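You operate a simulated robot arm through the tools that you are given. There is no shell and no other tool. Be economical: measure what you need, move in short steps, check, and stop when the job is done.

You run a simulated robot arm. Do the job below in one go: nothing can be reset, and whatever is moved stays where it is left.

Task
Home the trial machine, then move both housings to the orange tray.
Fine: leave both clamps of the fixture open.
Where things are to end (x, y in the base frame): grey housing within 6 cm of [130, -60]; grey housing within 6 cm of [130, -68].

Only the result counts: the job must be done as asked and must still hold three seconds after the hand-in. Knocking over, shifting, dropping, spilling or breaking anything else fails it.

Robot
A 6-joint arm with a two-finger gripper, on a carriage that runs on a rail from [-125.7, -0.4] to [108.3, 0.3] (x, y) and turns from -3.316 to 2.478 rad about z. Base frame: it is fixed where the carriage stands at the start and does not move with it; the origin is on the floor, on the carriage's upright axis, x ahead of it, y to its left, z up. Lengths are in cm, angles in rad, forces in N, time in s.
Its first joint turns from -2.897 to 2.897 rad. Places, roughly: beam carriage of the trial machine [100, -100, 110]; home button of the trial machine [90, -30, 70]; orange tray [130, -50, 70]; plate of the trial machine [100, -60, 70]; red clamp of the grey fixture [90, -50, 80]; steel block [125, -50, 75]; yellow clamp of the grey fixture [100, -50, 80]. Payload 2.54 kg.
The tool frame sits at the grasp point between the pads (the TCP): z along the fingers, y along the line on which they close. The tips reach 2.3 cm beyond it. The gripper opens to 12.6 cm. The gripper's body begins 8.2 cm behind the TCP.
Orientation is that of the tool frame in the base frame, as [roll, pitch, yaw] about the fixed x, y, z axes, in that order (R = Rz(yaw) Ry(pitch) Rx(roll)). With the fingers straight down and closing along the base's y, the tool's x points along the base's -x, its y along +y and its z along -z.

Tools
- The arm moves only by the tool jog_arm. Its argument "targets" is a list of rows, each a list of 7 numbers: the shift along the tool's x, y, z in cm, then the turn, a rotation vector about the tool's x, y, z in rad, then the closure, from 0 (fully open) to 1 (shut). In form: [[dx, dy, dz, wx, wy, wz, claw], ...]. A call has 1 to 8 rows; each row is the pose to reach, as a shift and turn from the pose commanded when the call began, along the tool's axes at that moment. A row lasts 0.2 s, in which the tool goes at most 5 cm and 0.15 rad; a call with a longer step from one row to the next is refused whole, and so is a gripper value outside its range. Where a pose cannot be reached the arm comes as near as it can. A force on the tool above 80 N (or 10 N above the force at the start of the call, whichever is more), or a blocked arm, ends the call early, and 0.2 s more pass. Each finger halts on what it meets, pressing with about 35 N; the grip force reading is that of the motor and also rises with nothing between the fingers. The clock runs only during rows and for 0.2 s after the last one: add rows that repeat a pose to give the fingers time. The reply holds the time, the measured pose of the TCP, the force on the tool along the base axes, the opening and the grip force, in the units named above and with some noise, with the torque about the TCP (base axes, N m) and any sound that the robot's microphone picked up.
- Cameras (640 x 400 px; columns grow to the right, rows downward): "scene" is now at [5.21, 15.89, 143.7]; the picture's right is [-0.48, -0.88, 0.00], its down [-0.60, 0.33, -0.72] and it looks along [0.63, -0.35, -0.69] (base axes); focal length 294 px, centre (320, 200). "wrist" rides on the gripper at [8.2, 1.4, -12.2] in the tool frame; the picture's right is [-0.17, 0.99, 0.00], its down [-0.79, -0.13, -0.60] and it looks along [-0.59, -0.10, 0.80] (tool axes); focal length 243 px, centre (320, 200).
- get_image(camera): a new picture of that camera. It takes no simulated time.
- raise_lower(by): slides the trunk up (or, below 0, down) by that many cm; the arm and the scene camera ride with it, the base frame stays. It gives what a move gives, with no picture.
- steer(legs): drives the robot by 1 to 6 legs, each [ahead, left, turn to the left] in cm, cm and rad, along the robot's own axes; the way and the turn of a leg run together, so that a leg with both is an arc; at most 150 cm and 3.142 rad a leg. The arm and the cameras ride along, it lands a little off, and it stops where it bumps. It keeps to its track: a leg is cut to what the track allows. It gives what a move gives.
- head_to(pan, tilt): turns the head with the scene camera to pan (to the left, within 2.094 rad either way) and tilt (down, from -0.506 to 1.204), counted from straight ahead of the robot. It gives what a move gives.
- point_at(camera, pixels): for up to 12 pixels [column, row] of the newest picture of that camera ("zoom" is the newest enlarged one), the place [x, y, z] in the base frame of the surface seen there, good to about 0.3 cm. It takes no simulated time.
- inspect(camera, box): a new picture of the part [left, top, right, bottom] of that camera's present view, enlarged. It takes no simulated time.
- job_done(): hands the job in; it is judged then, once.

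Go step by step. Measure first, check grasps and placings, and put right what went wrong. The budget is 80 turns and 68 pictures, counting those below and the enlarged ones. Unless the task says otherwise, let go and move clear before handing in, and close with one line.

The tools are called after ">>>" as name(argument=value, ...) on one line, values as JSON. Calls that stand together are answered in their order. jog_arm: Moves the arm, as the interface text tells. Its arguments: {"type":"object","properties":{"targets":{"type":"array","items":{"type":"array","items":{"type":"number"}}}},"required":["targets"]} The other tools are called the same way: raise_lower (by) slides the trunk up or down; steer (legs) drives the base; head_to (pan, tilt) turns the head that bears the scene camera; get_image (camera) takes a picture; point_at (camera, pixels) gives the place of the surface under pixels of a picture; inspect (camera, box) takes an enlarged picture of a part of a camera's view; job_done () hands the job in.

At the start:

```text
clock: 0.0
tool_pos: [40.23, -28.55, 111.3]
tcp_rot: [-3.142, -0.001, -3.141]
contact_force: [-0.1, 0.2, -0.1]
ft_torque: [0.01, 0.0, -0.02]
finger_gap: 12.61
finger_force: 0.1
trunk travel left (down, up): [-25.0, 24.0]
robot x, y, heading: [0.18, 0.08, -0.0]
head pan, tilt: [-2.1, 0.817]
```

scene: 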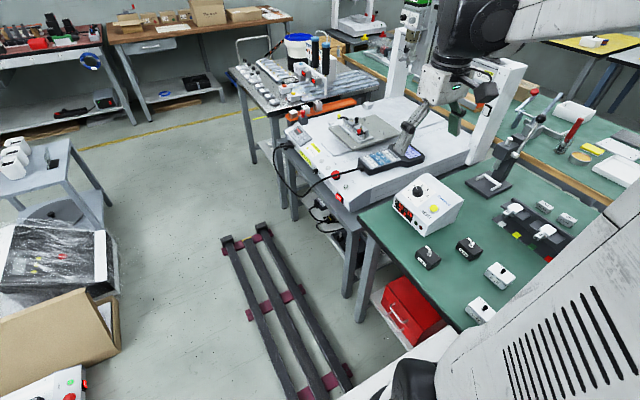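
wrist: 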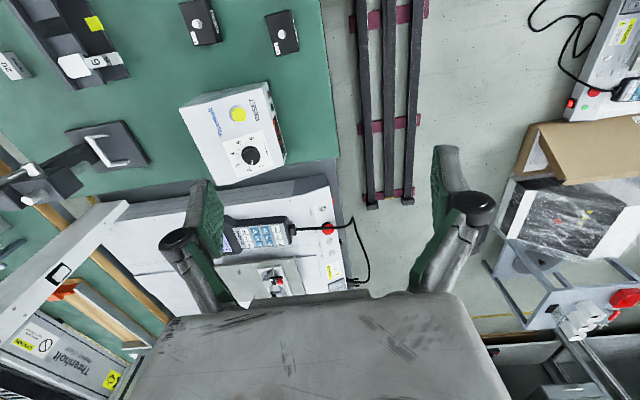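

The scene view shows the trial machine (centre, about 400,130) with a teach pendant on it, and a green bench on the right with an odd control box. I'll measure the main items first.

>>> get_image(camera="scene")

>>> point_at(camera="scene", pixels=[[365, 130], [395, 155], [340, 197], [310, 150], [425, 205], [430, 255], [500, 275], [545, 232], [490, 185], [335, 175], [265, 85], [320, 110]])

>>> inspect(camera="scene", box=[230, 30, 510, 205])

>>> inspect(camera="scene", box=[360, 130, 640, 305])

```text
65 pictures are left
```

scene: 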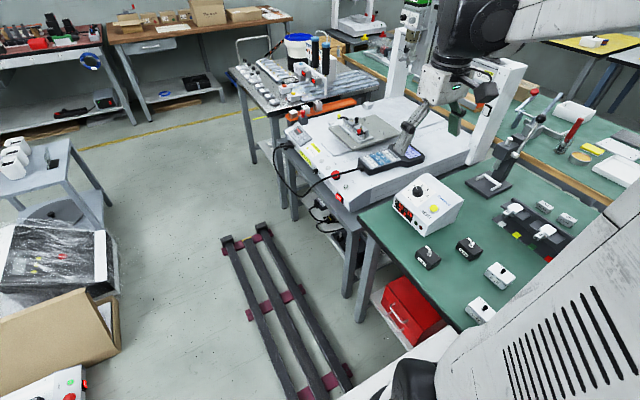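

```text
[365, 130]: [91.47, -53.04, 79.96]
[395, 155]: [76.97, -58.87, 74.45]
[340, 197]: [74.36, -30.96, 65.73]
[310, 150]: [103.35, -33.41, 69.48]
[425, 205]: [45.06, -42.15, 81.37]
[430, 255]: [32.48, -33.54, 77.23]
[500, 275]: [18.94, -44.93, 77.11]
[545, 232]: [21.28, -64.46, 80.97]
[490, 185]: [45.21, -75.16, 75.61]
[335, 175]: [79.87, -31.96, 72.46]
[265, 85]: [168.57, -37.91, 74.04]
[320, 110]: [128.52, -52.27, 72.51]
```

```text
2.29 times, centred on (370, 118) of scene
```

zoom: 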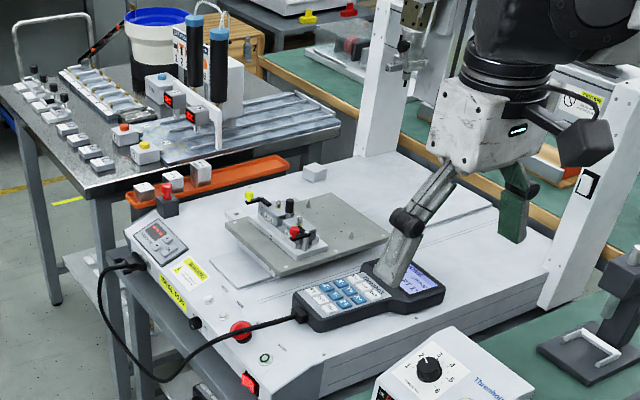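

```text
2.29 times, centred on (500, 218) of scene
```

zoom: 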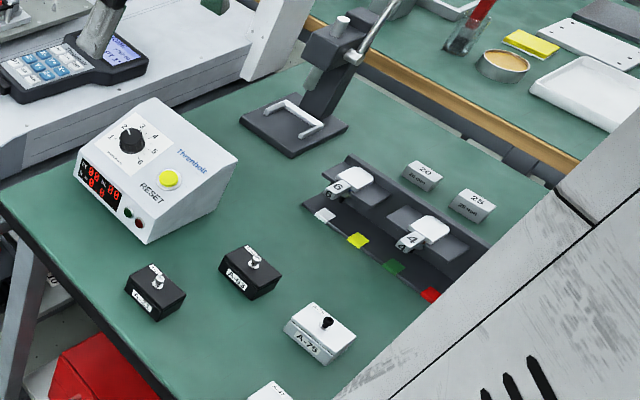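

The zoom shows the fixture with red (near) and yellow (far) clamp levers, and buttons along the machine's front. I enlarge them to read the labels.

>>> inspect(camera="scene", box=[275, 110, 371, 206])

>>> inspect(camera="scene", box=[280, 80, 400, 155])

```text
4.17 times, centred on (323, 158) of scene
```

zoom: 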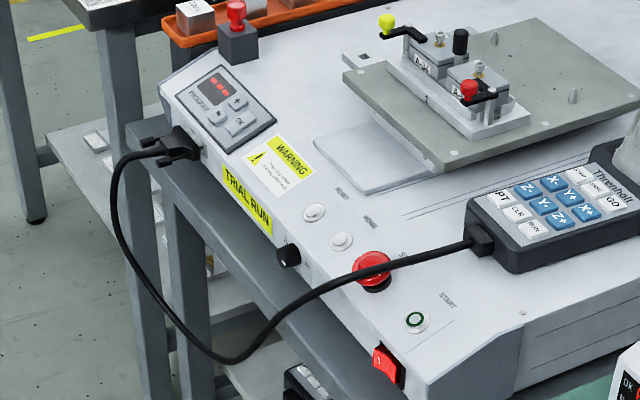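

```text
5.33 times, centred on (340, 118) of scene
```

zoom: 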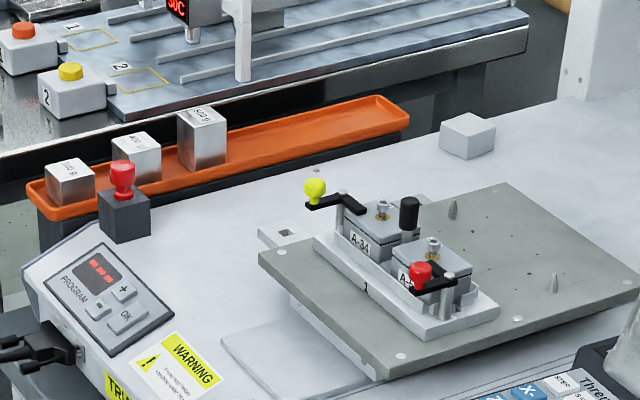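

HOME is the second round button, zoom (341,241), which is scene (328,168). RESET is beside it at (321,161). I measure these and the fixture parts.

>>> point_at(camera="zoom", pixels=[[315, 188], [345, 205], [420, 272], [448, 280], [383, 205], [432, 243], [408, 212], [360, 245], [200, 130], [330, 125], [390, 105], [125, 215]])

>>> point_at(camera="scene", pixels=[[328, 168], [321, 161], [325, 170], [345, 185], [480, 70], [395, 60], [500, 110], [335, 175]])

>>> head_to(pan=-1.9, tilt=0.5)

>>> get_image(camera="scene")

```text
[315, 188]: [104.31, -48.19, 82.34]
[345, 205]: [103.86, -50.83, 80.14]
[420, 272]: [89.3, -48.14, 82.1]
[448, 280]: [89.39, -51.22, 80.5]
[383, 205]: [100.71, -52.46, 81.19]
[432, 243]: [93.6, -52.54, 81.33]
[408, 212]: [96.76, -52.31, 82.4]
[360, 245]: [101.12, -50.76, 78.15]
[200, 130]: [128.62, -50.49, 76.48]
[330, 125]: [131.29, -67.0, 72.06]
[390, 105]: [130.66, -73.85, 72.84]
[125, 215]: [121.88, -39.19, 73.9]
```

```text
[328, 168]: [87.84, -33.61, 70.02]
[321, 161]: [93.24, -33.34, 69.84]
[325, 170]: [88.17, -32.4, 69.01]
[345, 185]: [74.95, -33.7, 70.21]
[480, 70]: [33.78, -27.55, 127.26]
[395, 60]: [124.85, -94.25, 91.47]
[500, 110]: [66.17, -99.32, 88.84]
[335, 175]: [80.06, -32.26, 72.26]
```

```text
clock: 0.8
tool_pos: [40.31, -28.49, 111.37]
tcp_rot: [-3.141, -0.001, 3.14]
contact_force: [0.8, 0.0, 0.7]
ft_torque: [0.02, 0.01, 0.0]
finger_gap: 12.6
finger_force: 0.0
trunk travel left (down, up): [-25.0, 24.0]
robot x, y, heading: [-0.05, -0.1, 0.002]
head pan, tilt: [-1.901, 0.499]
```

```text
60 pictures are left
```

scene: 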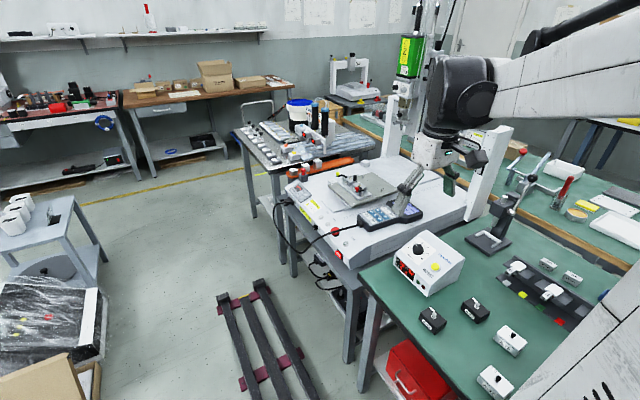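

The machine is clear of my path and the HOME button is at about (88,-33.6,70). I drive ahead 45 cm so the button comes into reach, then look with both cameras.

>>> steer(legs=[[45, 0, 0]])

>>> get_image(camera="wrist")

>>> get_image(camera="scene")

```text
clock: 3.5
tool_pos: [85.35, -28.53, 111.29]
tcp_rot: [3.141, 0.0, 3.14]
contact_force: [0.0, 0.6, 0.1]
ft_torque: [0.02, 0.02, 0.02]
finger_gap: 12.58
finger_force: 0.0
trunk travel left (down, up): [-25.0, 24.0]
robot x, y, heading: [44.88, 0.26, -0.005]
head pan, tilt: [-1.901, 0.499]
```

```text
59 pictures are left
```

wrist: 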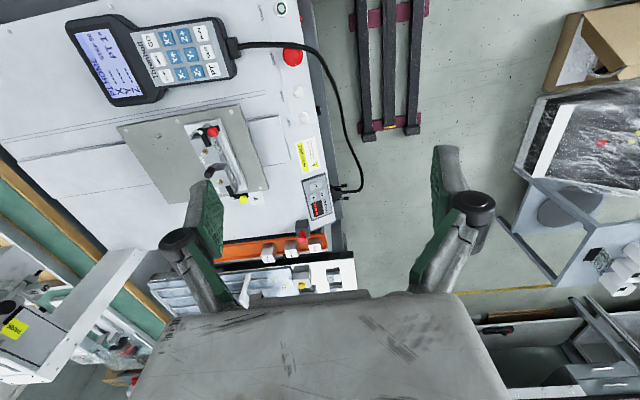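

```text
58 pictures are left
```

scene: 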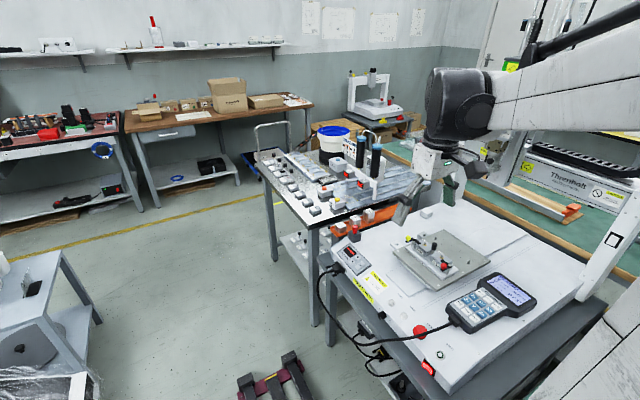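

The pendant reads something like "HOME" and the buttons are visible in the wrist view near (297,90) and (303,117). I zoom in on both views.

>>> inspect(camera="wrist", box=[60, 0, 340, 175])

>>> inspect(camera="scene", box=[310, 190, 550, 340])

>>> head_to(pan=-2.09, tilt=0.75)

>>> inspect(camera="scene", box=[290, 110, 450, 210])

```text
2.29 times, centred on (200, 88) of wrist
```

zoom: 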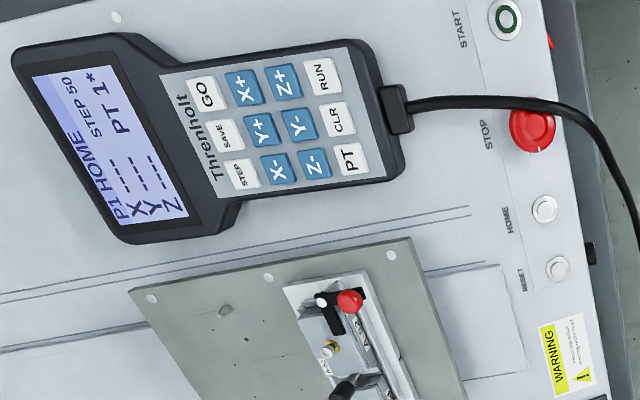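

```text
2.67 times, centred on (430, 265) of scene
```

zoom: 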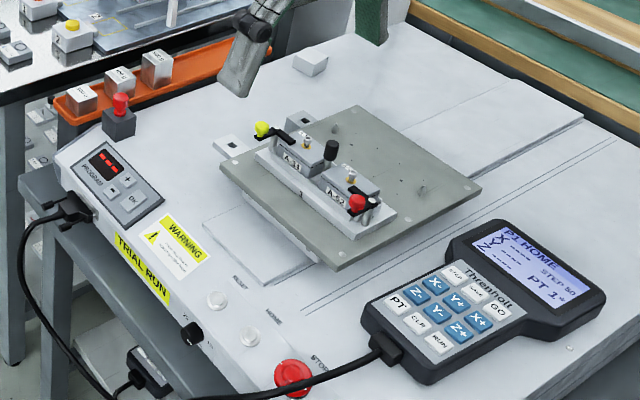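

```text
clock: 4.3
tool_pos: [85.44, -28.46, 111.35]
tcp_rot: [3.141, 0.0, 3.141]
contact_force: [0.1, 0.6, 0.6]
ft_torque: [0.01, 0.0, 0.07]
finger_gap: 12.63
finger_force: 0.0
trunk travel left (down, up): [-25.0, 24.0]
robot x, y, heading: [45.39, 0.18, 0.003]
head pan, tilt: [-2.089, 0.75]
```

```text
4.00 times, centred on (370, 160) of scene
```

zoom: 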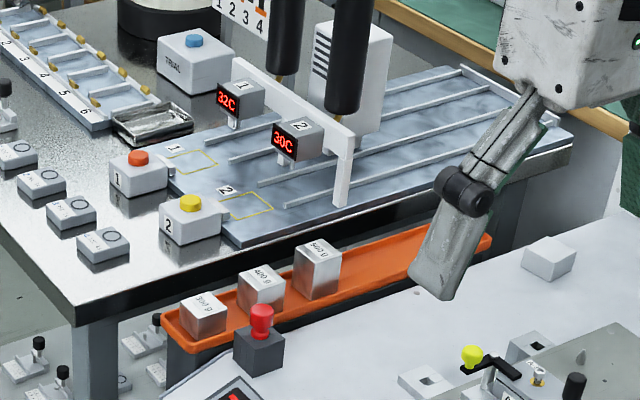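

The pendant shows dashes ("HOME", not homed). HOME in the wrist picture is at (297,91), so I measure it and its surroundings.

>>> point_at(camera="wrist", pixels=[[297, 91], [303, 117], [290, 100], [304, 93], [280, 93], [293, 57], [280, 8]])

>>> get_image(camera="scene")

```text
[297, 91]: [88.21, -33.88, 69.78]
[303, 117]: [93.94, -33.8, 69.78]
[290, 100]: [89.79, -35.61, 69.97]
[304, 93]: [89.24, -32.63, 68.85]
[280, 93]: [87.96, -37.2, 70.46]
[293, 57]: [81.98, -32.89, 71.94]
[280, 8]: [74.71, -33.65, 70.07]
```

```text
54 pictures are left
```

scene: 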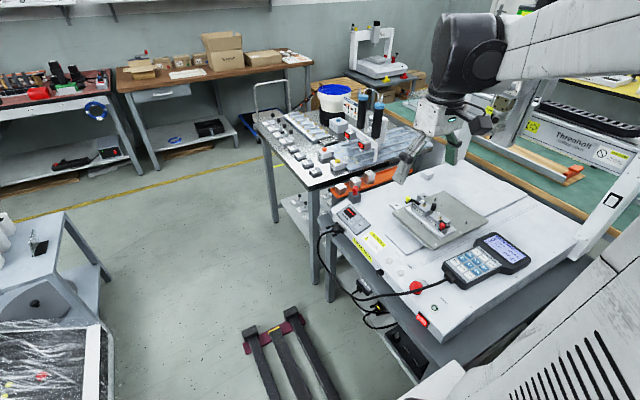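

The panel slopes about 0.33 rad toward the front, with the HOME top at (88.2,-33.9,69.8). I close the fingers, tilt square to the panel and descend to about 4 cm off the button.

>>> jog_arm(targets=[[-0.5, -0.5, 4.5, 0, 0, 0, 1], [-1, -1, 9, 0.05, 0, 0, 1], [-1.5, -1.5, 13.5, 0.1, 0, 0, 1], [-1.8, -2, 18, 0.15, 0, 0, 1], [-2.1, -2.3, 22.5, 0.2, 0, 0, 1], [-2.4, -2.7, 27, 0.25, 0, 0, 1], [-2.6, -3, 31.5, 0.3, 0, 0, 1], [-2.8, -3.3, 35.5, 0.33, 0, 0, 1]])

>>> get_image(camera="wrist")

>>> inspect(camera="scene", box=[320, 180, 560, 330])

```text
clock: 6.1
tool_pos: [88.22, -31.77, 75.74]
tcp_rot: [-2.811, -0.001, 3.14]
contact_force: [-0.3, 0.0, 0.7]
ft_torque: [-0.01, -0.06, -0.03]
finger_gap: 0.0
finger_force: 28.3
trunk travel left (down, up): [-25.0, 24.0]
robot x, y, heading: [44.99, 0.21, -0.0]
head pan, tilt: [-2.089, 0.75]
```

```text
53 pictures are left
```

wrist: 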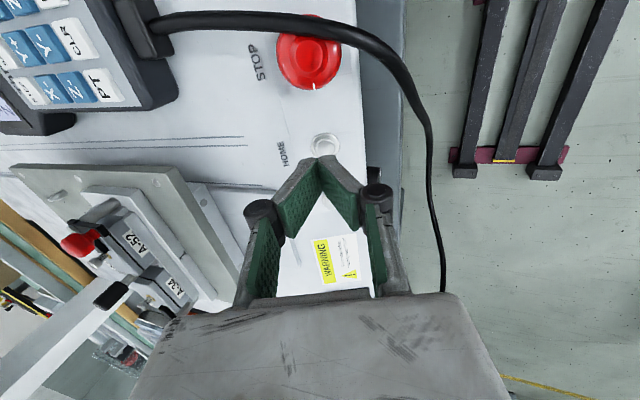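

```text
2.67 times, centred on (440, 255) of scene
```

zoom: 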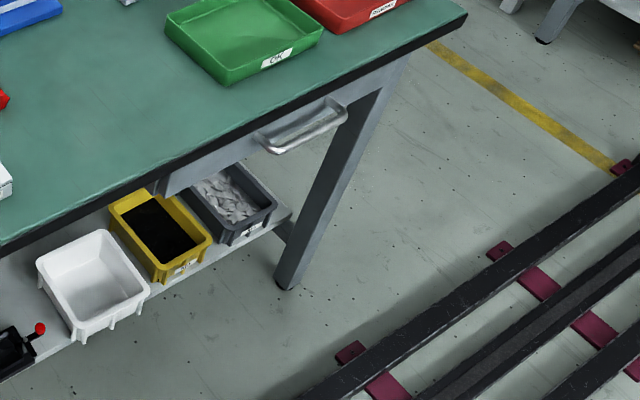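

The arm is square over HOME, whose button is at (325,143) against a predicted tip landing of (320,146), so it is aligned within 0.4 cm. I shift slightly, press in along the tool axis, and back off.

>>> jog_arm(targets=[[0.1, 0.3, 2.5, 0, 0, 0, 1], [0.1, 0.3, 3.6, 0, 0, 0, 1], [0.1, 0.3, 4.0, 0, 0, 0, 1], [0.1, 0.3, 4.3, 0, 0, 0, 1], [0.1, 0.3, 4.3, 0, 0, 0, 1]])

```text
clock: 7.3
tool_pos: [89.76, -34.03, 73.73]
tcp_rot: [-2.811, -0.002, 3.139]
contact_force: [0.5, -0.5, 0.0]
ft_torque: [-0.02, -0.06, 0.0]
finger_gap: 0.0
finger_force: 28.6
out of reach, approached as far as the arm can: row 1, 2, 3, 4, 5
trunk travel left (down, up): [-25.0, 24.0]
robot x, y, heading: [45.3, -0.02, -0.001]
head pan, tilt: [-2.089, 0.75]
```

The arm can't reach that low from here (it stopped, with no contact, at z 73.7). I back off and lower the trunk for reach.

>>> jog_arm(targets=[[0, 0, -4, 0, 0, 0, 1], [0, 0, -8, 0, 0, 0, 1]])

```text
clock: 7.9
tool_pos: [89.54, -31.54, 81.71]
tcp_rot: [-2.812, -0.001, 3.141]
contact_force: [0.9, 0.2, -0.7]
ft_torque: [0.04, 0.05, 0.03]
finger_gap: 0.0
finger_force: 28.2
trunk travel left (down, up): [-25.0, 24.0]
robot x, y, heading: [45.32, 0.24, 0.002]
head pan, tilt: [-2.089, 0.75]
```

Clear again at z 81.7. I lower the trunk 6 cm.

>>> raise_lower(by=-6)

>>> get_image(camera="wrist")

>>> point_at(camera="wrist", pixels=[[320, 150]])

```text
clock: 8.9
tool_pos: [89.6, -31.49, 75.59]
tcp_rot: [-2.81, 0.001, 3.141]
contact_force: [0.3, -0.1, 0.2]
ft_torque: [0.0, 0.0, -0.02]
finger_gap: 0.0
finger_force: 28.5
trunk travel left (down, up): [-19.0, 30.0]
robot x, y, heading: [45.31, 0.17, -0.002]
head pan, tilt: [-2.089, 0.75]
```

```text
51 pictures are left
```

wrist: 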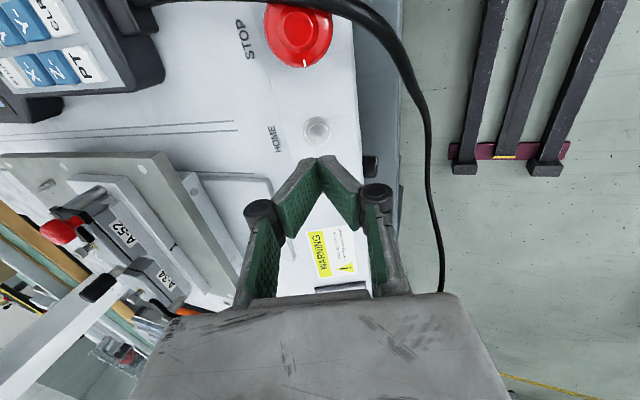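

```text
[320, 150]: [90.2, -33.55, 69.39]
```

HOME is now at (317,130), so I need 1.4 cm toward tool +x. Then I press down in the same call.

>>> jog_arm(targets=[[1.4, -0.2, 1.5, 0, 0, 0, 1], [1.4, -0.25, 3.3, 0, 0, 0, 1], [1.4, -0.25, 3.7, 0, 0, 0, 1], [1.4, -0.25, 4.0, 0, 0, 0, 1], [1.4, -0.25, 4.2, 0, 0, 0, 1], [1.4, -0.25, 4.2, 0, 0, 0, 1]])

>>> inspect(camera="wrist", box=[160, 0, 480, 200])

```text
clock: 10.3
tool_pos: [88.21, -33.12, 71.76]
tcp_rot: [-2.813, -0.001, 3.138]
contact_force: [-2.4, 1.6, 4.1]
ft_torque: [-0.01, 0.04, 0.01]
finger_gap: 0.6
finger_force: 28.7
trunk travel left (down, up): [-19.0, 30.0]
robot x, y, heading: [45.24, 0.2, 0.001]
head pan, tilt: [-2.089, 0.75]
heard: click
```

```text
2.00 times, centred on (320, 100) of wrist
```

zoom: 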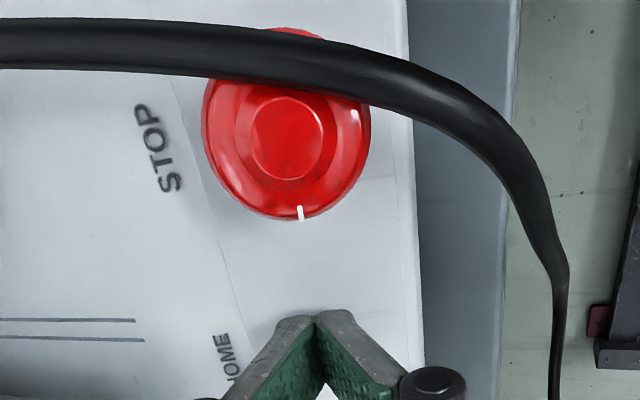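

A click was heard with about 5 N on the tool. I back off well clear and look at whether the machine homes.

>>> jog_arm(targets=[[0, 0, -4, 0, 0, 0, 1], [0, 0, -8, 0, 0, 0, 1], [0, 0, -12, 0, 0, 0, 1], [0, 0, -16, -0.05, 0, 0, 1], [0, 0, -20, -0.1, 0, 0, 1], [0, 0, -24, -0.2, 0, 0, 1], [0, 0, -28, -0.3, 0, 0, 0.8], [0, 0, -30, -0.33, 0, 0, 0.5]])

>>> get_image(camera="wrist")

```text
clock: 12.1
tool_pos: [88.59, -23.38, 99.94]
tcp_rot: [3.14, 0.0, 3.14]
contact_force: [0.2, 0.0, 0.2]
ft_torque: [-0.02, -0.03, 0.04]
finger_gap: 6.29
finger_force: 0.1
trunk travel left (down, up): [-19.0, 30.0]
robot x, y, heading: [44.99, 0.16, -0.0]
head pan, tilt: [-2.089, 0.75]
```

```text
49 pictures are left
```

wrist: 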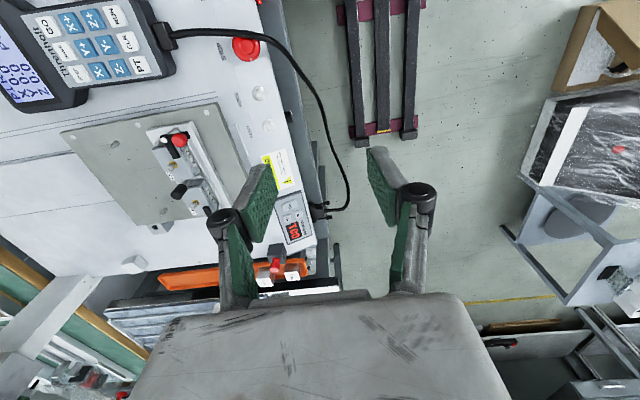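

The pendant now shows coordinates 000.0, so the machine is homed. I drive 22 cm ahead so both fixture and tray are in reach, then look at the clamps.

>>> steer(legs=[[22, 0, 0]])

>>> jog_arm(targets=[[4.5, -1, 0, 0, 0, 0, 0.5], [8, -4, 0, 0, 0, 0, 0.5], [11, -7, 0, 0, 0, 0, 0.5], [12, -11, 0, 0, 0, 0, 0.5], [12, -15, 0, 0, 0, 0, 0.5], [12, -19, 0, 0, 0, 0, 0.5], [12, -22, 0, 0, 0, 0, 0.5], [12, -25, 0, 0, 0, 0, 0.5]])

>>> get_image(camera="wrist")

>>> get_image(camera="scene")

```text
clock: 13.8
tool_pos: [110.2, -23.68, 100.0]
tcp_rot: [3.142, 0.0, 3.132]
contact_force: [-0.4, -0.1, -0.2]
ft_torque: [-0.03, -0.02, 0.0]
finger_gap: 6.29
finger_force: 0.1
trunk travel left (down, up): [-19.0, 30.0]
robot x, y, heading: [67.29, 0.38, -0.009]
head pan, tilt: [-2.089, 0.75]
```

```text
clock: 15.6
tool_pos: [97.79, -48.77, 100.09]
tcp_rot: [-3.139, 0.0, 3.134]
contact_force: [-1.6, 0.9, 0.0]
ft_torque: [-0.06, 0.0, 0.0]
finger_gap: 6.31
finger_force: 0.1
trunk travel left (down, up): [-19.0, 30.0]
robot x, y, heading: [66.89, 0.06, -0.011]
head pan, tilt: [-2.089, 0.75]
```

```text
48 pictures are left
```

wrist: 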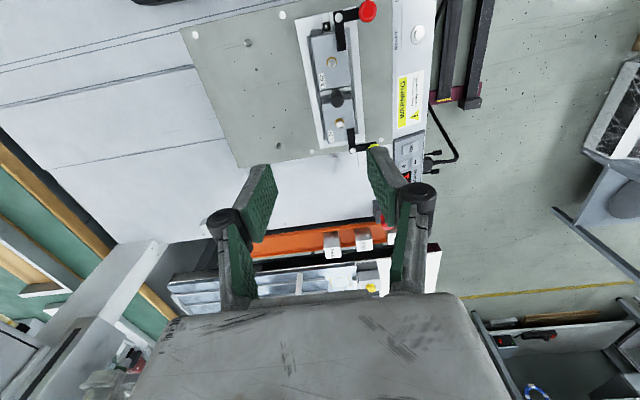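

```text
47 pictures are left
```

scene: 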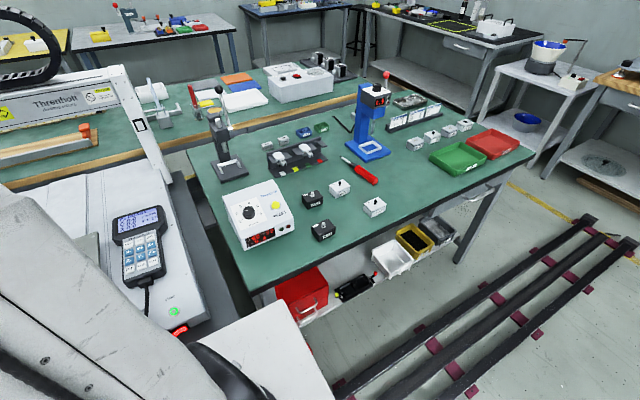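

The fixture has probably moved forward with the plate. I aim the head toward it and enlarge the wrist view of the clamps.

>>> inspect(camera="wrist", box=[240, 0, 448, 130])

>>> point_at(camera="zoom", pixels=[[395, 30], [313, 50], [340, 350], [290, 110], [305, 290], [283, 200], [325, 375], [260, 180], [395, 440], [281, 186], [300, 380], [318, 100]])

>>> head_to(pan=-0.9, tilt=0.9)

>>> get_image(camera="scene")

```text
3.08 times, centred on (344, 65) of wrist
```

zoom: 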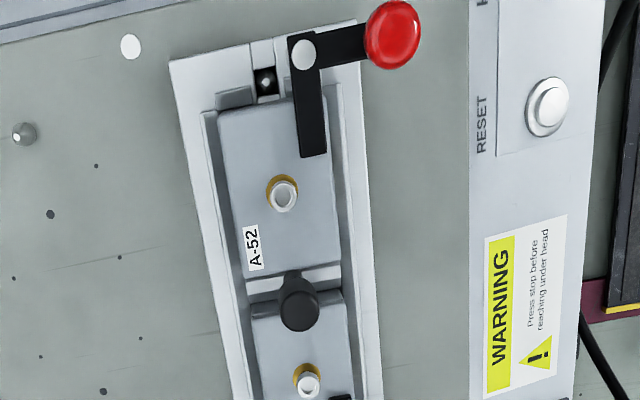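

```text
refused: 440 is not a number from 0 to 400
```

```text
clock: 17.0
tool_pos: [97.81, -48.73, 99.95]
tcp_rot: [3.141, -0.002, 3.132]
contact_force: [0.3, -0.3, -0.5]
ft_torque: [0.02, 0.02, 0.02]
finger_gap: 6.34
finger_force: 0.0
trunk travel left (down, up): [-19.0, 30.0]
robot x, y, heading: [67.05, 0.26, -0.007]
head pan, tilt: [-0.901, 0.901]
```

```text
45 pictures are left
```

scene: 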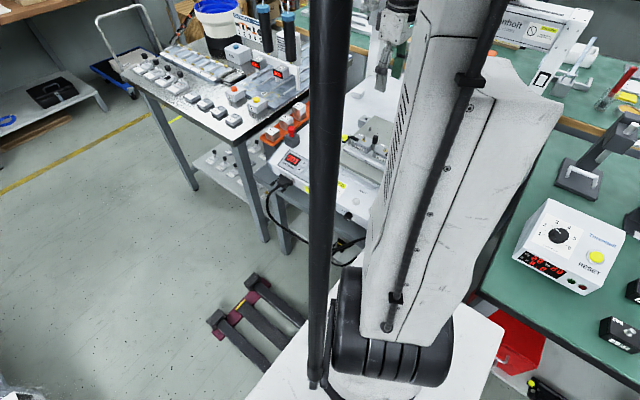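

The zoom shows the red clamp's black bar lying over housing A-52 with its knob toward the front, so it is closed. I back the tool up in x to see both clamps.

>>> jog_arm(targets=[[4.5, 0, 0, 0, 0, 0, 0.5], [9, 0, 0, 0, 0, 0, 0.5], [13, 0, 0, 0, 0, 0, 0.5]])

>>> get_image(camera="wrist")

>>> inspect(camera="wrist", box=[260, 60, 452, 180])

```text
clock: 17.8
tool_pos: [85.01, -48.48, 99.72]
tcp_rot: [-3.141, -0.001, 3.134]
contact_force: [0.3, 1.4, -0.7]
ft_torque: [0.0, 0.0, 0.01]
finger_gap: 6.3
finger_force: 0.0
trunk travel left (down, up): [-19.0, 30.0]
robot x, y, heading: [67.51, 0.01, -0.013]
head pan, tilt: [-0.901, 0.901]
```

```text
44 pictures are left
```

wrist: 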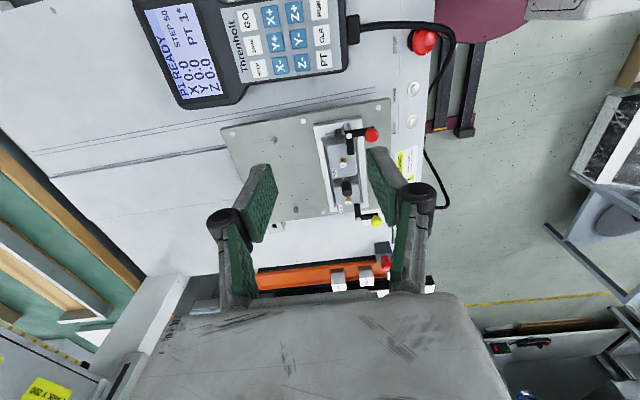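

```text
3.33 times, centred on (356, 120) of wrist
```

zoom: 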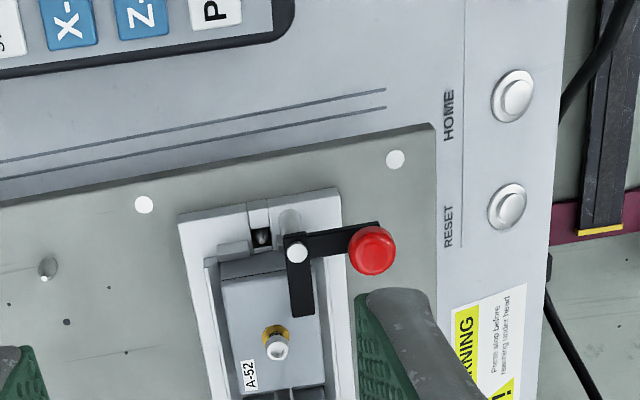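

The pendant reads "READY X0.0 Y0.0 Z0.0". I measure the clamp and housing points.

>>> point_at(camera="zoom", pixels=[[372, 245], [298, 252], [303, 310], [275, 345], [240, 290], [225, 215], [330, 235], [342, 240], [400, 250]])

>>> point_at(camera="wrist", pixels=[[376, 222], [357, 217], [357, 207], [349, 186], [344, 163], [350, 200], [335, 180], [362, 180], [279, 224], [385, 262], [368, 275], [340, 280]])

>>> inspect(camera="wrist", box=[290, 110, 434, 200])

>>> inspect(camera="wrist", box=[290, 170, 434, 260])

```text
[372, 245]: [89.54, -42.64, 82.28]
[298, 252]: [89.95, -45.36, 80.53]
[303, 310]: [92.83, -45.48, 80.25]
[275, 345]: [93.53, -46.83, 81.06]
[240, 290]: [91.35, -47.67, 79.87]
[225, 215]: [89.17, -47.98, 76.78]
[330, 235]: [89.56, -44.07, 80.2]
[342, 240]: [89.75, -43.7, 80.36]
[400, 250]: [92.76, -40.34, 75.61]
```

```text
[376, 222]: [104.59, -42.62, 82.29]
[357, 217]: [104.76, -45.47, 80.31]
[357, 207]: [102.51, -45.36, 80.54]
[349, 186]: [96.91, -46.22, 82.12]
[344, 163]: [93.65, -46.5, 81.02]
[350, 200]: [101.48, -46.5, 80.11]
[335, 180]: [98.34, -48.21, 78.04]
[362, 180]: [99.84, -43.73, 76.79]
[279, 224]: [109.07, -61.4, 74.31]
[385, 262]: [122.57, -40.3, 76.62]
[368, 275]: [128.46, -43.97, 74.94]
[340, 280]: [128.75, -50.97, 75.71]
```

```text
4.44 times, centred on (362, 155) of wrist
```

zoom: 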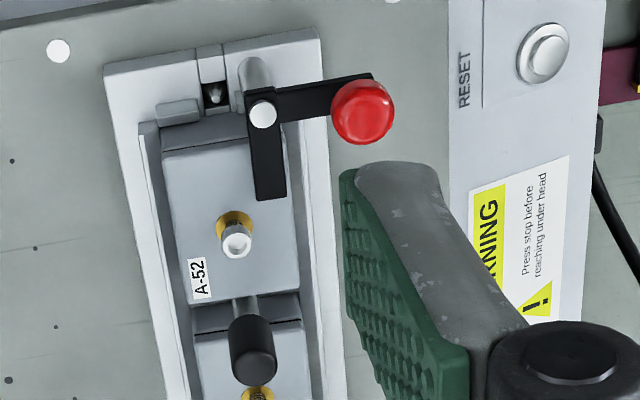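

```text
4.44 times, centred on (362, 215) of wrist
```

zoom: 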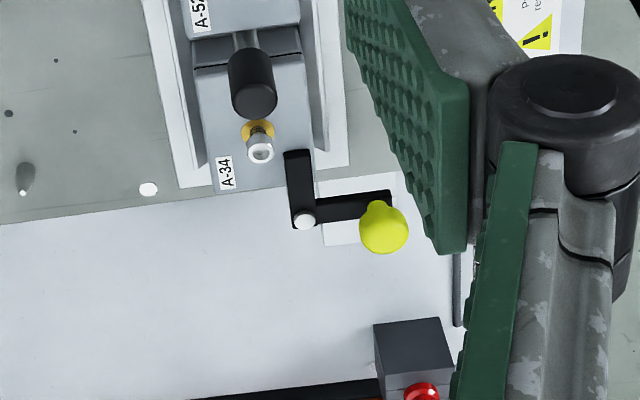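

Both clamps are closed: red pivot (90,-45.4) with knob (89.5,-42.6), and yellow pivot (104.8,-45.4) with knob (104.6,-42.6). I'll swing each knob outward with closed fingers, starting by hovering beside the red knob on its +x side.

>>> jog_arm(targets=[[-2.5, 2.4, 1, 0, 0, 0, 1], [-5, 4.5, 3, 0, 0, 0, 1], [-7.5, 6.2, 6, 0, 0, 0, 1], [-7.5, 6.2, 9.7, 0, 0, 0, 1], [-7.5, 6.2, 9.7, 0, 0, 0, 1]])

>>> get_image(camera="wrist")

```text
clock: 19.0
tool_pos: [92.69, -42.35, 90.47]
tcp_rot: [-3.14, -0.001, 3.132]
contact_force: [0.6, 0.6, 0.0]
ft_torque: [0.02, 0.0, 0.03]
finger_gap: 0.01
finger_force: 28.9
trunk travel left (down, up): [-19.0, 30.0]
robot x, y, heading: [67.4, 0.53, -0.008]
head pan, tilt: [-0.901, 0.901]
```

```text
40 pictures are left
```

wrist: 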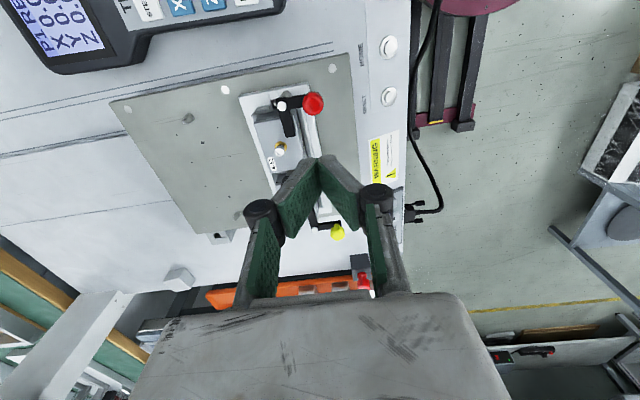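

The knob at (313,103) matches its predicted spot, so I descend beside it and sweep it around its pivot toward -x.

>>> jog_arm(targets=[[0, 0, 4.5, 0, 0, 0, 1], [0.2, 0, 8.3, 0, 0, 0, 1], [1.4, 0.15, 8.3, 0, 0, 0, 1], [2.5, 0.45, 8.3, 0, 0, 0, 1], [3.5, 0.45, 8.3, 0, 0, 0, 1], [4.5, 0.05, 8.3, 0, 0, 0, 1], [5.4, -0.75, 8.3, 0, 0, 0, 1], [5.9, -1.5, 8.3, 0, 0, 0, 1]])

>>> get_image(camera="wrist")

```text
clock: 20.8
tool_pos: [87.25, -42.58, 82.1]
tcp_rot: [3.133, 0.004, -3.139]
contact_force: [8.0, 37.2, 26.9]
ft_torque: [-0.68, 0.06, 0.2]
finger_gap: 0.0
finger_force: 28.5
trunk travel left (down, up): [-19.0, 30.0]
robot x, y, heading: [67.29, 0.12, -0.0]
head pan, tilt: [-0.901, 0.901]
stopped in row 8: the force on the tool passed its limit at 84 N (the readings are from after the stop); the commanded pose is now the measured one
```

```text
39 pictures are left
```

wrist: 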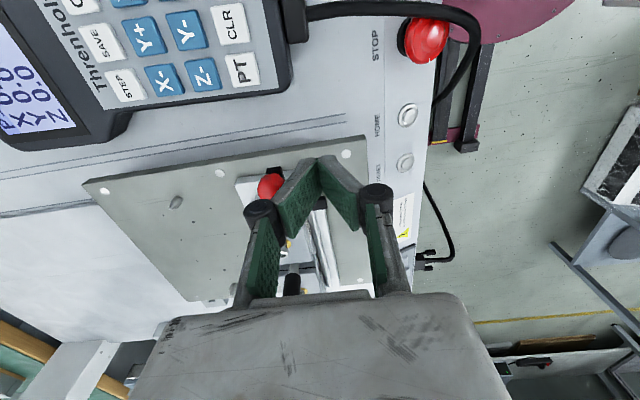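

The knob swung around to (270,187) and then met its stop. I lift away and check.

>>> jog_arm(targets=[[0, 0.8, -0.5, 0, 0, 0, 1], [0, 1, -4, 0, 0, 0, 1], [0, 1, -8.5, 0, 0, 0, 1], [2, 0, -12, 0, 0, 0, 1], [4, -2, -15, 0, 0, 0, 1]])

>>> inspect(camera="wrist", box=[240, 80, 432, 200])

```text
clock: 22.0
tool_pos: [83.66, -45.32, 96.85]
tcp_rot: [3.136, 0.005, -3.141]
contact_force: [-0.2, 0.2, 0.3]
ft_torque: [-0.01, 0.05, -0.01]
finger_gap: 0.0
finger_force: 27.9
trunk travel left (down, up): [-19.0, 30.0]
robot x, y, heading: [67.06, 0.03, -0.009]
head pan, tilt: [-0.901, 0.901]
```

```text
3.33 times, centred on (336, 140) of wrist
```

zoom: 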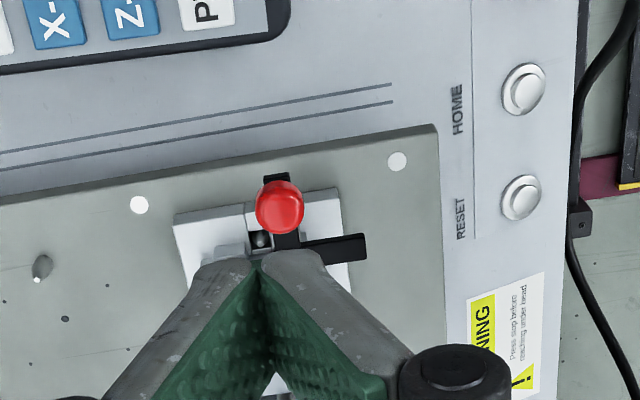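

Red is open, with its bar pointing to the front off the housing and its knob at -x. Next I hover beside the yellow knob on its -x side.

>>> jog_arm(targets=[[-4.5, 1, 0, 0, 0, 0, 1], [-9, 2, 0, 0, 0, 0, 1], [-13.5, 3, 1, 0, 0, 0, 1], [-17.8, 3, 3, 0, 0, 0, 1], [-18, 3, 6.5, 0, 0, 0, 1], [-18, 3, 6.5, 0, 0, 0, 1]])

>>> get_image(camera="wrist")

```text
clock: 23.4
tool_pos: [101.5, -42.55, 90.74]
tcp_rot: [3.133, 0.006, 3.14]
contact_force: [-0.2, -0.2, -0.3]
ft_torque: [0.03, 0.01, -0.02]
finger_gap: 0.0
finger_force: 28.2
trunk travel left (down, up): [-19.0, 30.0]
robot x, y, heading: [67.15, -0.03, -0.005]
head pan, tilt: [-0.901, 0.901]
```

```text
37 pictures are left
```

wrist: 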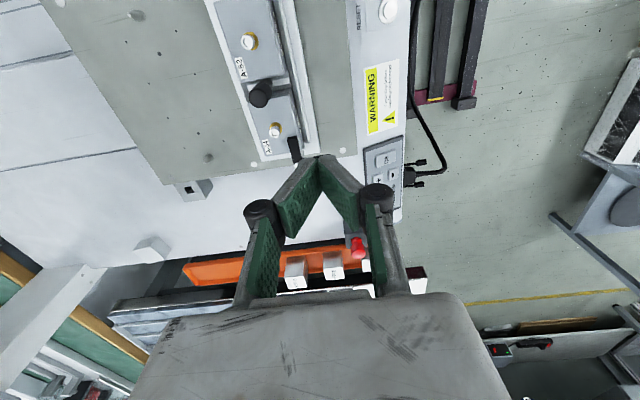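

Aligned on the -x side of the yellow knob. I descend and sweep it toward +x.

>>> jog_arm(targets=[[0, 0.1, 4.5, 0, 0, 0, 1], [0, 0.2, 8.6, 0, 0, 0, 1], [-1.4, 0.35, 8.6, 0, 0, 0, 1], [-2.5, 0.65, 8.6, 0, 0, 0, 1], [-3.5, 0.65, 8.6, 0, 0, 0, 1], [-4.6, 0.35, 8.6, 0, 0, 0, 1], [-5.5, -0.1, 8.6, 0, 0, 0, 1], [-6.1, -0.25, 8.6, 0, 0, 0, 1]])

>>> jog_arm(targets=[[0, 0.8, -0.5, 0, 0, 0, 1], [0, 1, -4, 0, 0, 0, 1], [0, 1, -8.5, 0, 0, 0, 1], [4, 0, -12, 0, 0, 0, 1], [8, -2, -15, 0, 0, 0, 1], [12, -2, -16, 0, 0, 0, 1], [16, -2, -16, 0, 0, 0, 1]])

>>> get_image(camera="wrist")

```text
clock: 25.2
tool_pos: [107.18, -42.26, 82.12]
tcp_rot: [3.132, 0.005, 3.14]
contact_force: [-6.6, 5.0, 0.7]
ft_torque: [-0.04, 0.0, -0.15]
finger_gap: 0.0
finger_force: 28.0
trunk travel left (down, up): [-19.0, 30.0]
robot x, y, heading: [67.21, 0.23, -0.006]
head pan, tilt: [-0.901, 0.901]
```

```text
refused: row 4 steps farther than a row can; nothing moved
```

```text
36 pictures are left
```

wrist: 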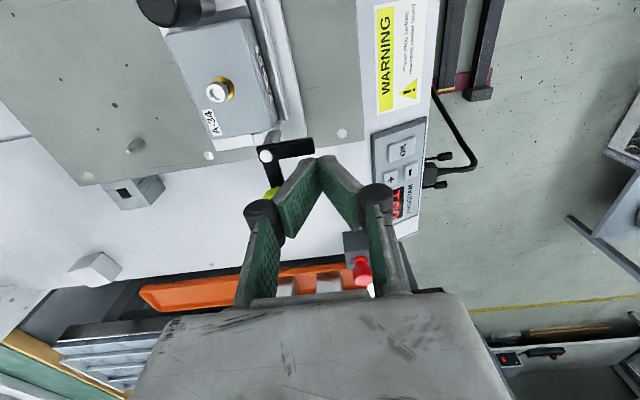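

The yellow bar now points to the front (313,148). I nudge it the last bit, then lift clear.

>>> jog_arm(targets=[[-0.3, -0.5, 0, 0, 0, 0, 1], [-0.2, 0.8, -0.5, 0, 0, 0, 1], [0, 1, -4, 0, 0, 0, 1], [0, 1, -8.5, 0, 0, 0, 1], [2, 0, -12, 0, 0, 0, 1], [5.5, -1, -14, 0, 0, 0, 0.6], [9.5, -2, -15, 0, 0, 0, 0.2], [13.5, -3, -15, 0, 0, 0, 0.1]])

>>> get_image(camera="wrist")

```text
clock: 27.0
tool_pos: [93.63, -45.71, 96.86]
tcp_rot: [3.135, 0.004, -3.141]
contact_force: [0.1, 0.6, -0.3]
ft_torque: [-0.04, 0.05, 0.02]
finger_gap: 11.39
finger_force: 0.2
trunk travel left (down, up): [-19.0, 30.0]
robot x, y, heading: [67.29, 0.39, -0.005]
head pan, tilt: [-0.901, 0.901]
```

```text
35 pictures are left
```

wrist: 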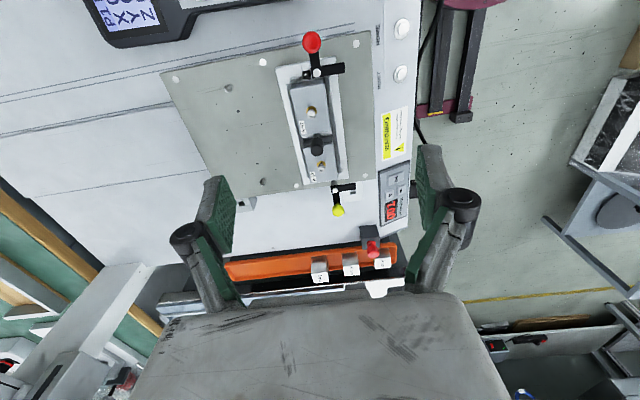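

Both clamps are open. I enlarge the fixture to look at the housings, the black knob between them, and the tray.

>>> inspect(camera="wrist", box=[262, 60, 390, 140])

>>> inspect(camera="wrist", box=[250, 120, 378, 200])

>>> point_at(camera="zoom", pixels=[[278, 95], [338, 130], [325, 85], [250, 150], [392, 150], [360, 220], [280, 250], [400, 265], [420, 150], [440, 340], [345, 300], [425, 335]])

>>> point_at(camera="wrist", pixels=[[312, 111], [318, 146], [295, 110], [328, 105], [304, 165], [335, 160], [290, 75], [240, 268], [300, 261], [320, 263], [380, 248], [260, 266]])

```text
5.00 times, centred on (326, 100) of wrist
```

zoom: 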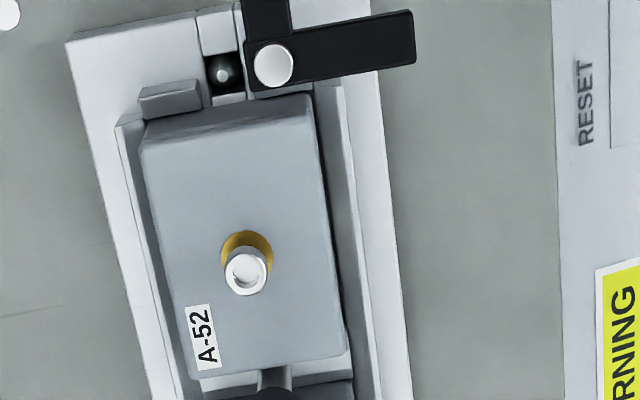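

```text
5.00 times, centred on (314, 160) of wrist
```

zoom: 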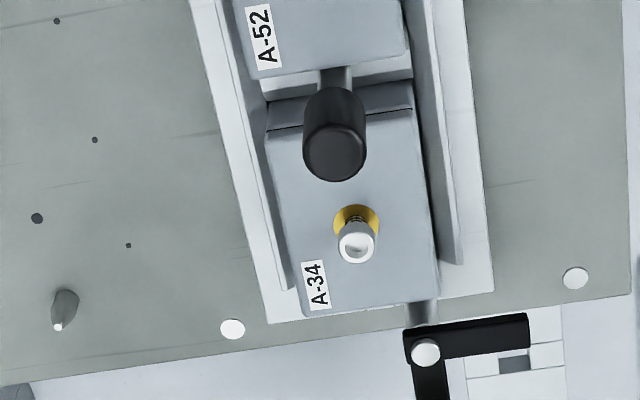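

```text
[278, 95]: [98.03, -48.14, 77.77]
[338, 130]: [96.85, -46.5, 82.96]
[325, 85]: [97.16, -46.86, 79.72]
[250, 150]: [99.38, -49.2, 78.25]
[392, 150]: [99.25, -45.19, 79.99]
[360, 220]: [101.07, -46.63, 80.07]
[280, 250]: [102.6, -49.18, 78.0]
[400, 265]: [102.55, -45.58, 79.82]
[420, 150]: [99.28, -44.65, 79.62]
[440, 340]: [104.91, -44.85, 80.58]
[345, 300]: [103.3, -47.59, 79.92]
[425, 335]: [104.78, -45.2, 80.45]
```

```text
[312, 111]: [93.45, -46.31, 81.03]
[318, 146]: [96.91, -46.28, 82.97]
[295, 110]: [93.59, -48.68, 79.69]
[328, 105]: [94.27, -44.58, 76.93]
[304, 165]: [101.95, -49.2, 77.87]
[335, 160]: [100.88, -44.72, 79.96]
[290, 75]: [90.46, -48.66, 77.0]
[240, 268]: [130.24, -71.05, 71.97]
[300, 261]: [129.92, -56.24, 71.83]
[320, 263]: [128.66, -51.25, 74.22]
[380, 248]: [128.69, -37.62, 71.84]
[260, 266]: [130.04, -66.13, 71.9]
```

The black post is fixed between the housings. A-52's top spans about x 90.8–96.2, y -48.7 to -44.6 at z 80, with nest rails up to about z 78, so I descend over A-52 half-open.

>>> jog_arm(targets=[[0.1, -0.5, 4, 0, 0, 0, 0.5], [0.1, -0.9, 8, 0, 0, 0, 0.5], [0.1, -0.9, 12, 0, 0, 0, 0.5], [0.1, -0.9, 14.5, 0, 0, 0, 0.5], [0.1, -0.9, 15.8, 0, 0, 0, 0.5], [0.1, -0.9, 16.4, 0, 0, 0, 0.5]])

>>> get_image(camera="wrist")

```text
clock: 28.4
tool_pos: [93.81, -46.25, 80.37]
tcp_rot: [3.136, 0.005, 3.141]
contact_force: [0.3, 0.4, 0.1]
ft_torque: [0.01, 0.03, 0.02]
finger_gap: 6.28
finger_force: 0.0
trunk travel left (down, up): [-19.0, 30.0]
robot x, y, heading: [67.35, 0.17, -0.005]
head pan, tilt: [-0.901, 0.901]
```

```text
32 pictures are left
```

wrist: 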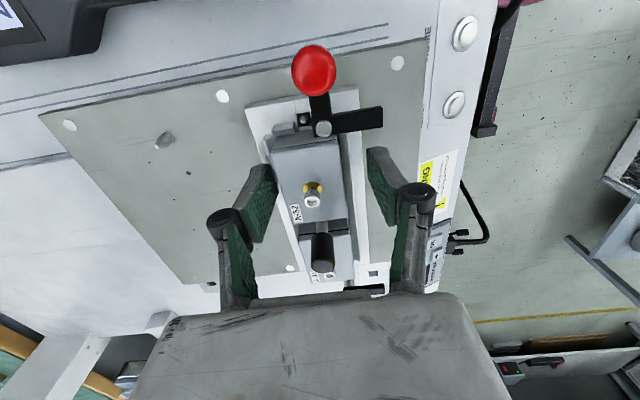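

No contact yet, and the housing sits between the fingers slightly to the -y side. I shift -0.35 cm, go 0.2 cm lower, close and lift a little to test.

>>> jog_arm(targets=[[0.15, -0.35, 0.2, 0, 0, 0, 0.5], [0.15, -0.35, 0.2, 0, 0, 0, 0.75], [0.15, -0.35, 0.2, 0, 0, 0, 1], [0.15, -0.35, 0.2, 0, 0, 0, 1], [0.15, -0.35, 0.2, 0, 0, 0, 1]])

>>> get_image(camera="wrist")

```text
clock: 29.6
tool_pos: [93.57, -46.53, 80.25]
tcp_rot: [3.136, 0.007, -3.139]
contact_force: [4.0, -21.4, 49.9]
ft_torque: [-1.37, -0.06, 0.04]
finger_gap: 4.0
finger_force: 34.7
trunk travel left (down, up): [-19.0, 30.0]
robot x, y, heading: [66.51, 0.24, -0.005]
head pan, tilt: [-0.901, 0.901]
```

```text
31 pictures are left
```

wrist: 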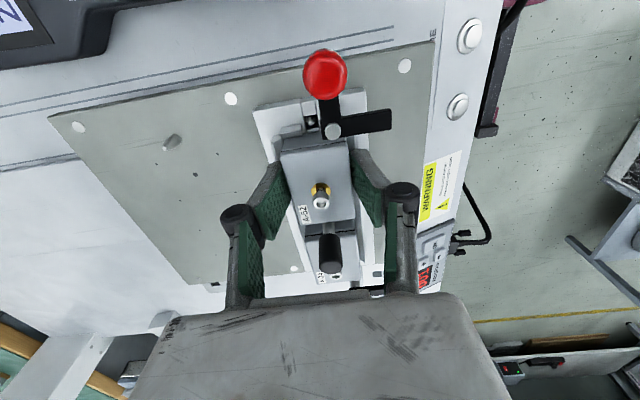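

Gripped at 4.0 cm. The 50 N upward force says a tip touches the rail, so I lift straight up.

>>> jog_arm(targets=[[0, 0, -0.4, 0, 0, 0, 1], [0, 0, -1.0, 0, 0, 0, 1], [0, 0, -2, 0, 0, 0, 1], [0, 0, -3.5, 0, 0, 0, 1], [0, 0, -5, 0, 0, 0, 1], [0, 0, -7, 0, 0, 0, 1], [0, 0, -9, 0, 0, 0, 1]])

>>> get_image(camera="wrist")

```text
clock: 31.2
tool_pos: [93.35, -46.75, 89.5]
tcp_rot: [3.133, 0.006, 3.14]
contact_force: [0.5, 0.4, -0.2]
ft_torque: [0.01, 0.0, -0.03]
finger_gap: 4.0
finger_force: 35.2
trunk travel left (down, up): [-19.0, 30.0]
robot x, y, heading: [67.11, -0.03, -0.008]
head pan, tilt: [-0.901, 0.901]
```

```text
30 pictures are left
```

wrist: 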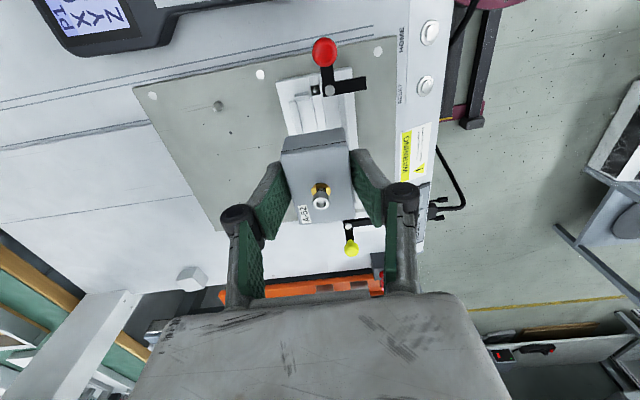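

A-52 is held and the fixture stayed put. I lift a bit more, drive 15 cm ahead, and look at the tray.

>>> jog_arm(targets=[[0, 0, -4, 0, 0, 0, 1], [0, 0, -8, 0, 0, 0, 1]])

>>> steer(legs=[[15, 0, 0]])

>>> get_image(camera="wrist")

>>> inspect(camera="wrist", box=[100, 180, 420, 380])

```text
clock: 31.8
tool_pos: [93.49, -46.83, 97.19]
tcp_rot: [3.133, 0.005, 3.141]
contact_force: [0.2, -0.3, -1.0]
ft_torque: [0.04, 0.0, 0.02]
finger_gap: 3.99
finger_force: 34.9
trunk travel left (down, up): [-19.0, 30.0]
robot x, y, heading: [66.95, 0.54, -0.002]
head pan, tilt: [-0.901, 0.901]
```

```text
clock: 33.2
tool_pos: [108.34, -46.73, 97.16]
tcp_rot: [3.135, 0.006, -3.14]
contact_force: [-0.1, -0.9, 0.2]
ft_torque: [-0.01, 0.03, 0.01]
finger_gap: 3.99
finger_force: 35.2
trunk travel left (down, up): [-19.0, 30.0]
robot x, y, heading: [82.3, 0.54, -0.004]
head pan, tilt: [-0.901, 0.901]
```

```text
29 pictures are left
```

wrist: 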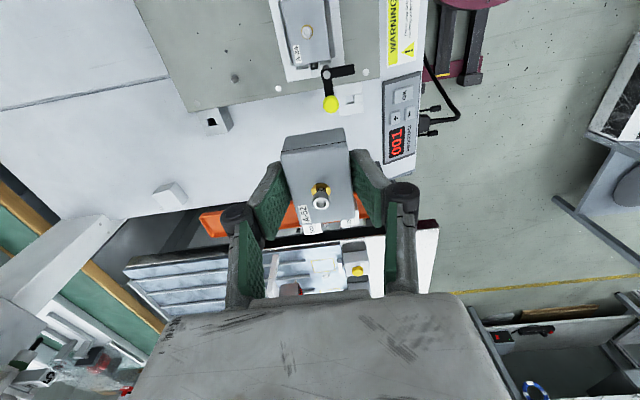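

```text
2.00 times, centred on (260, 280) of wrist
```

zoom: 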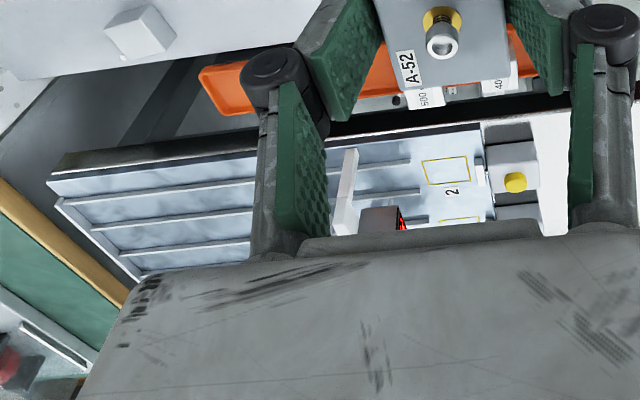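

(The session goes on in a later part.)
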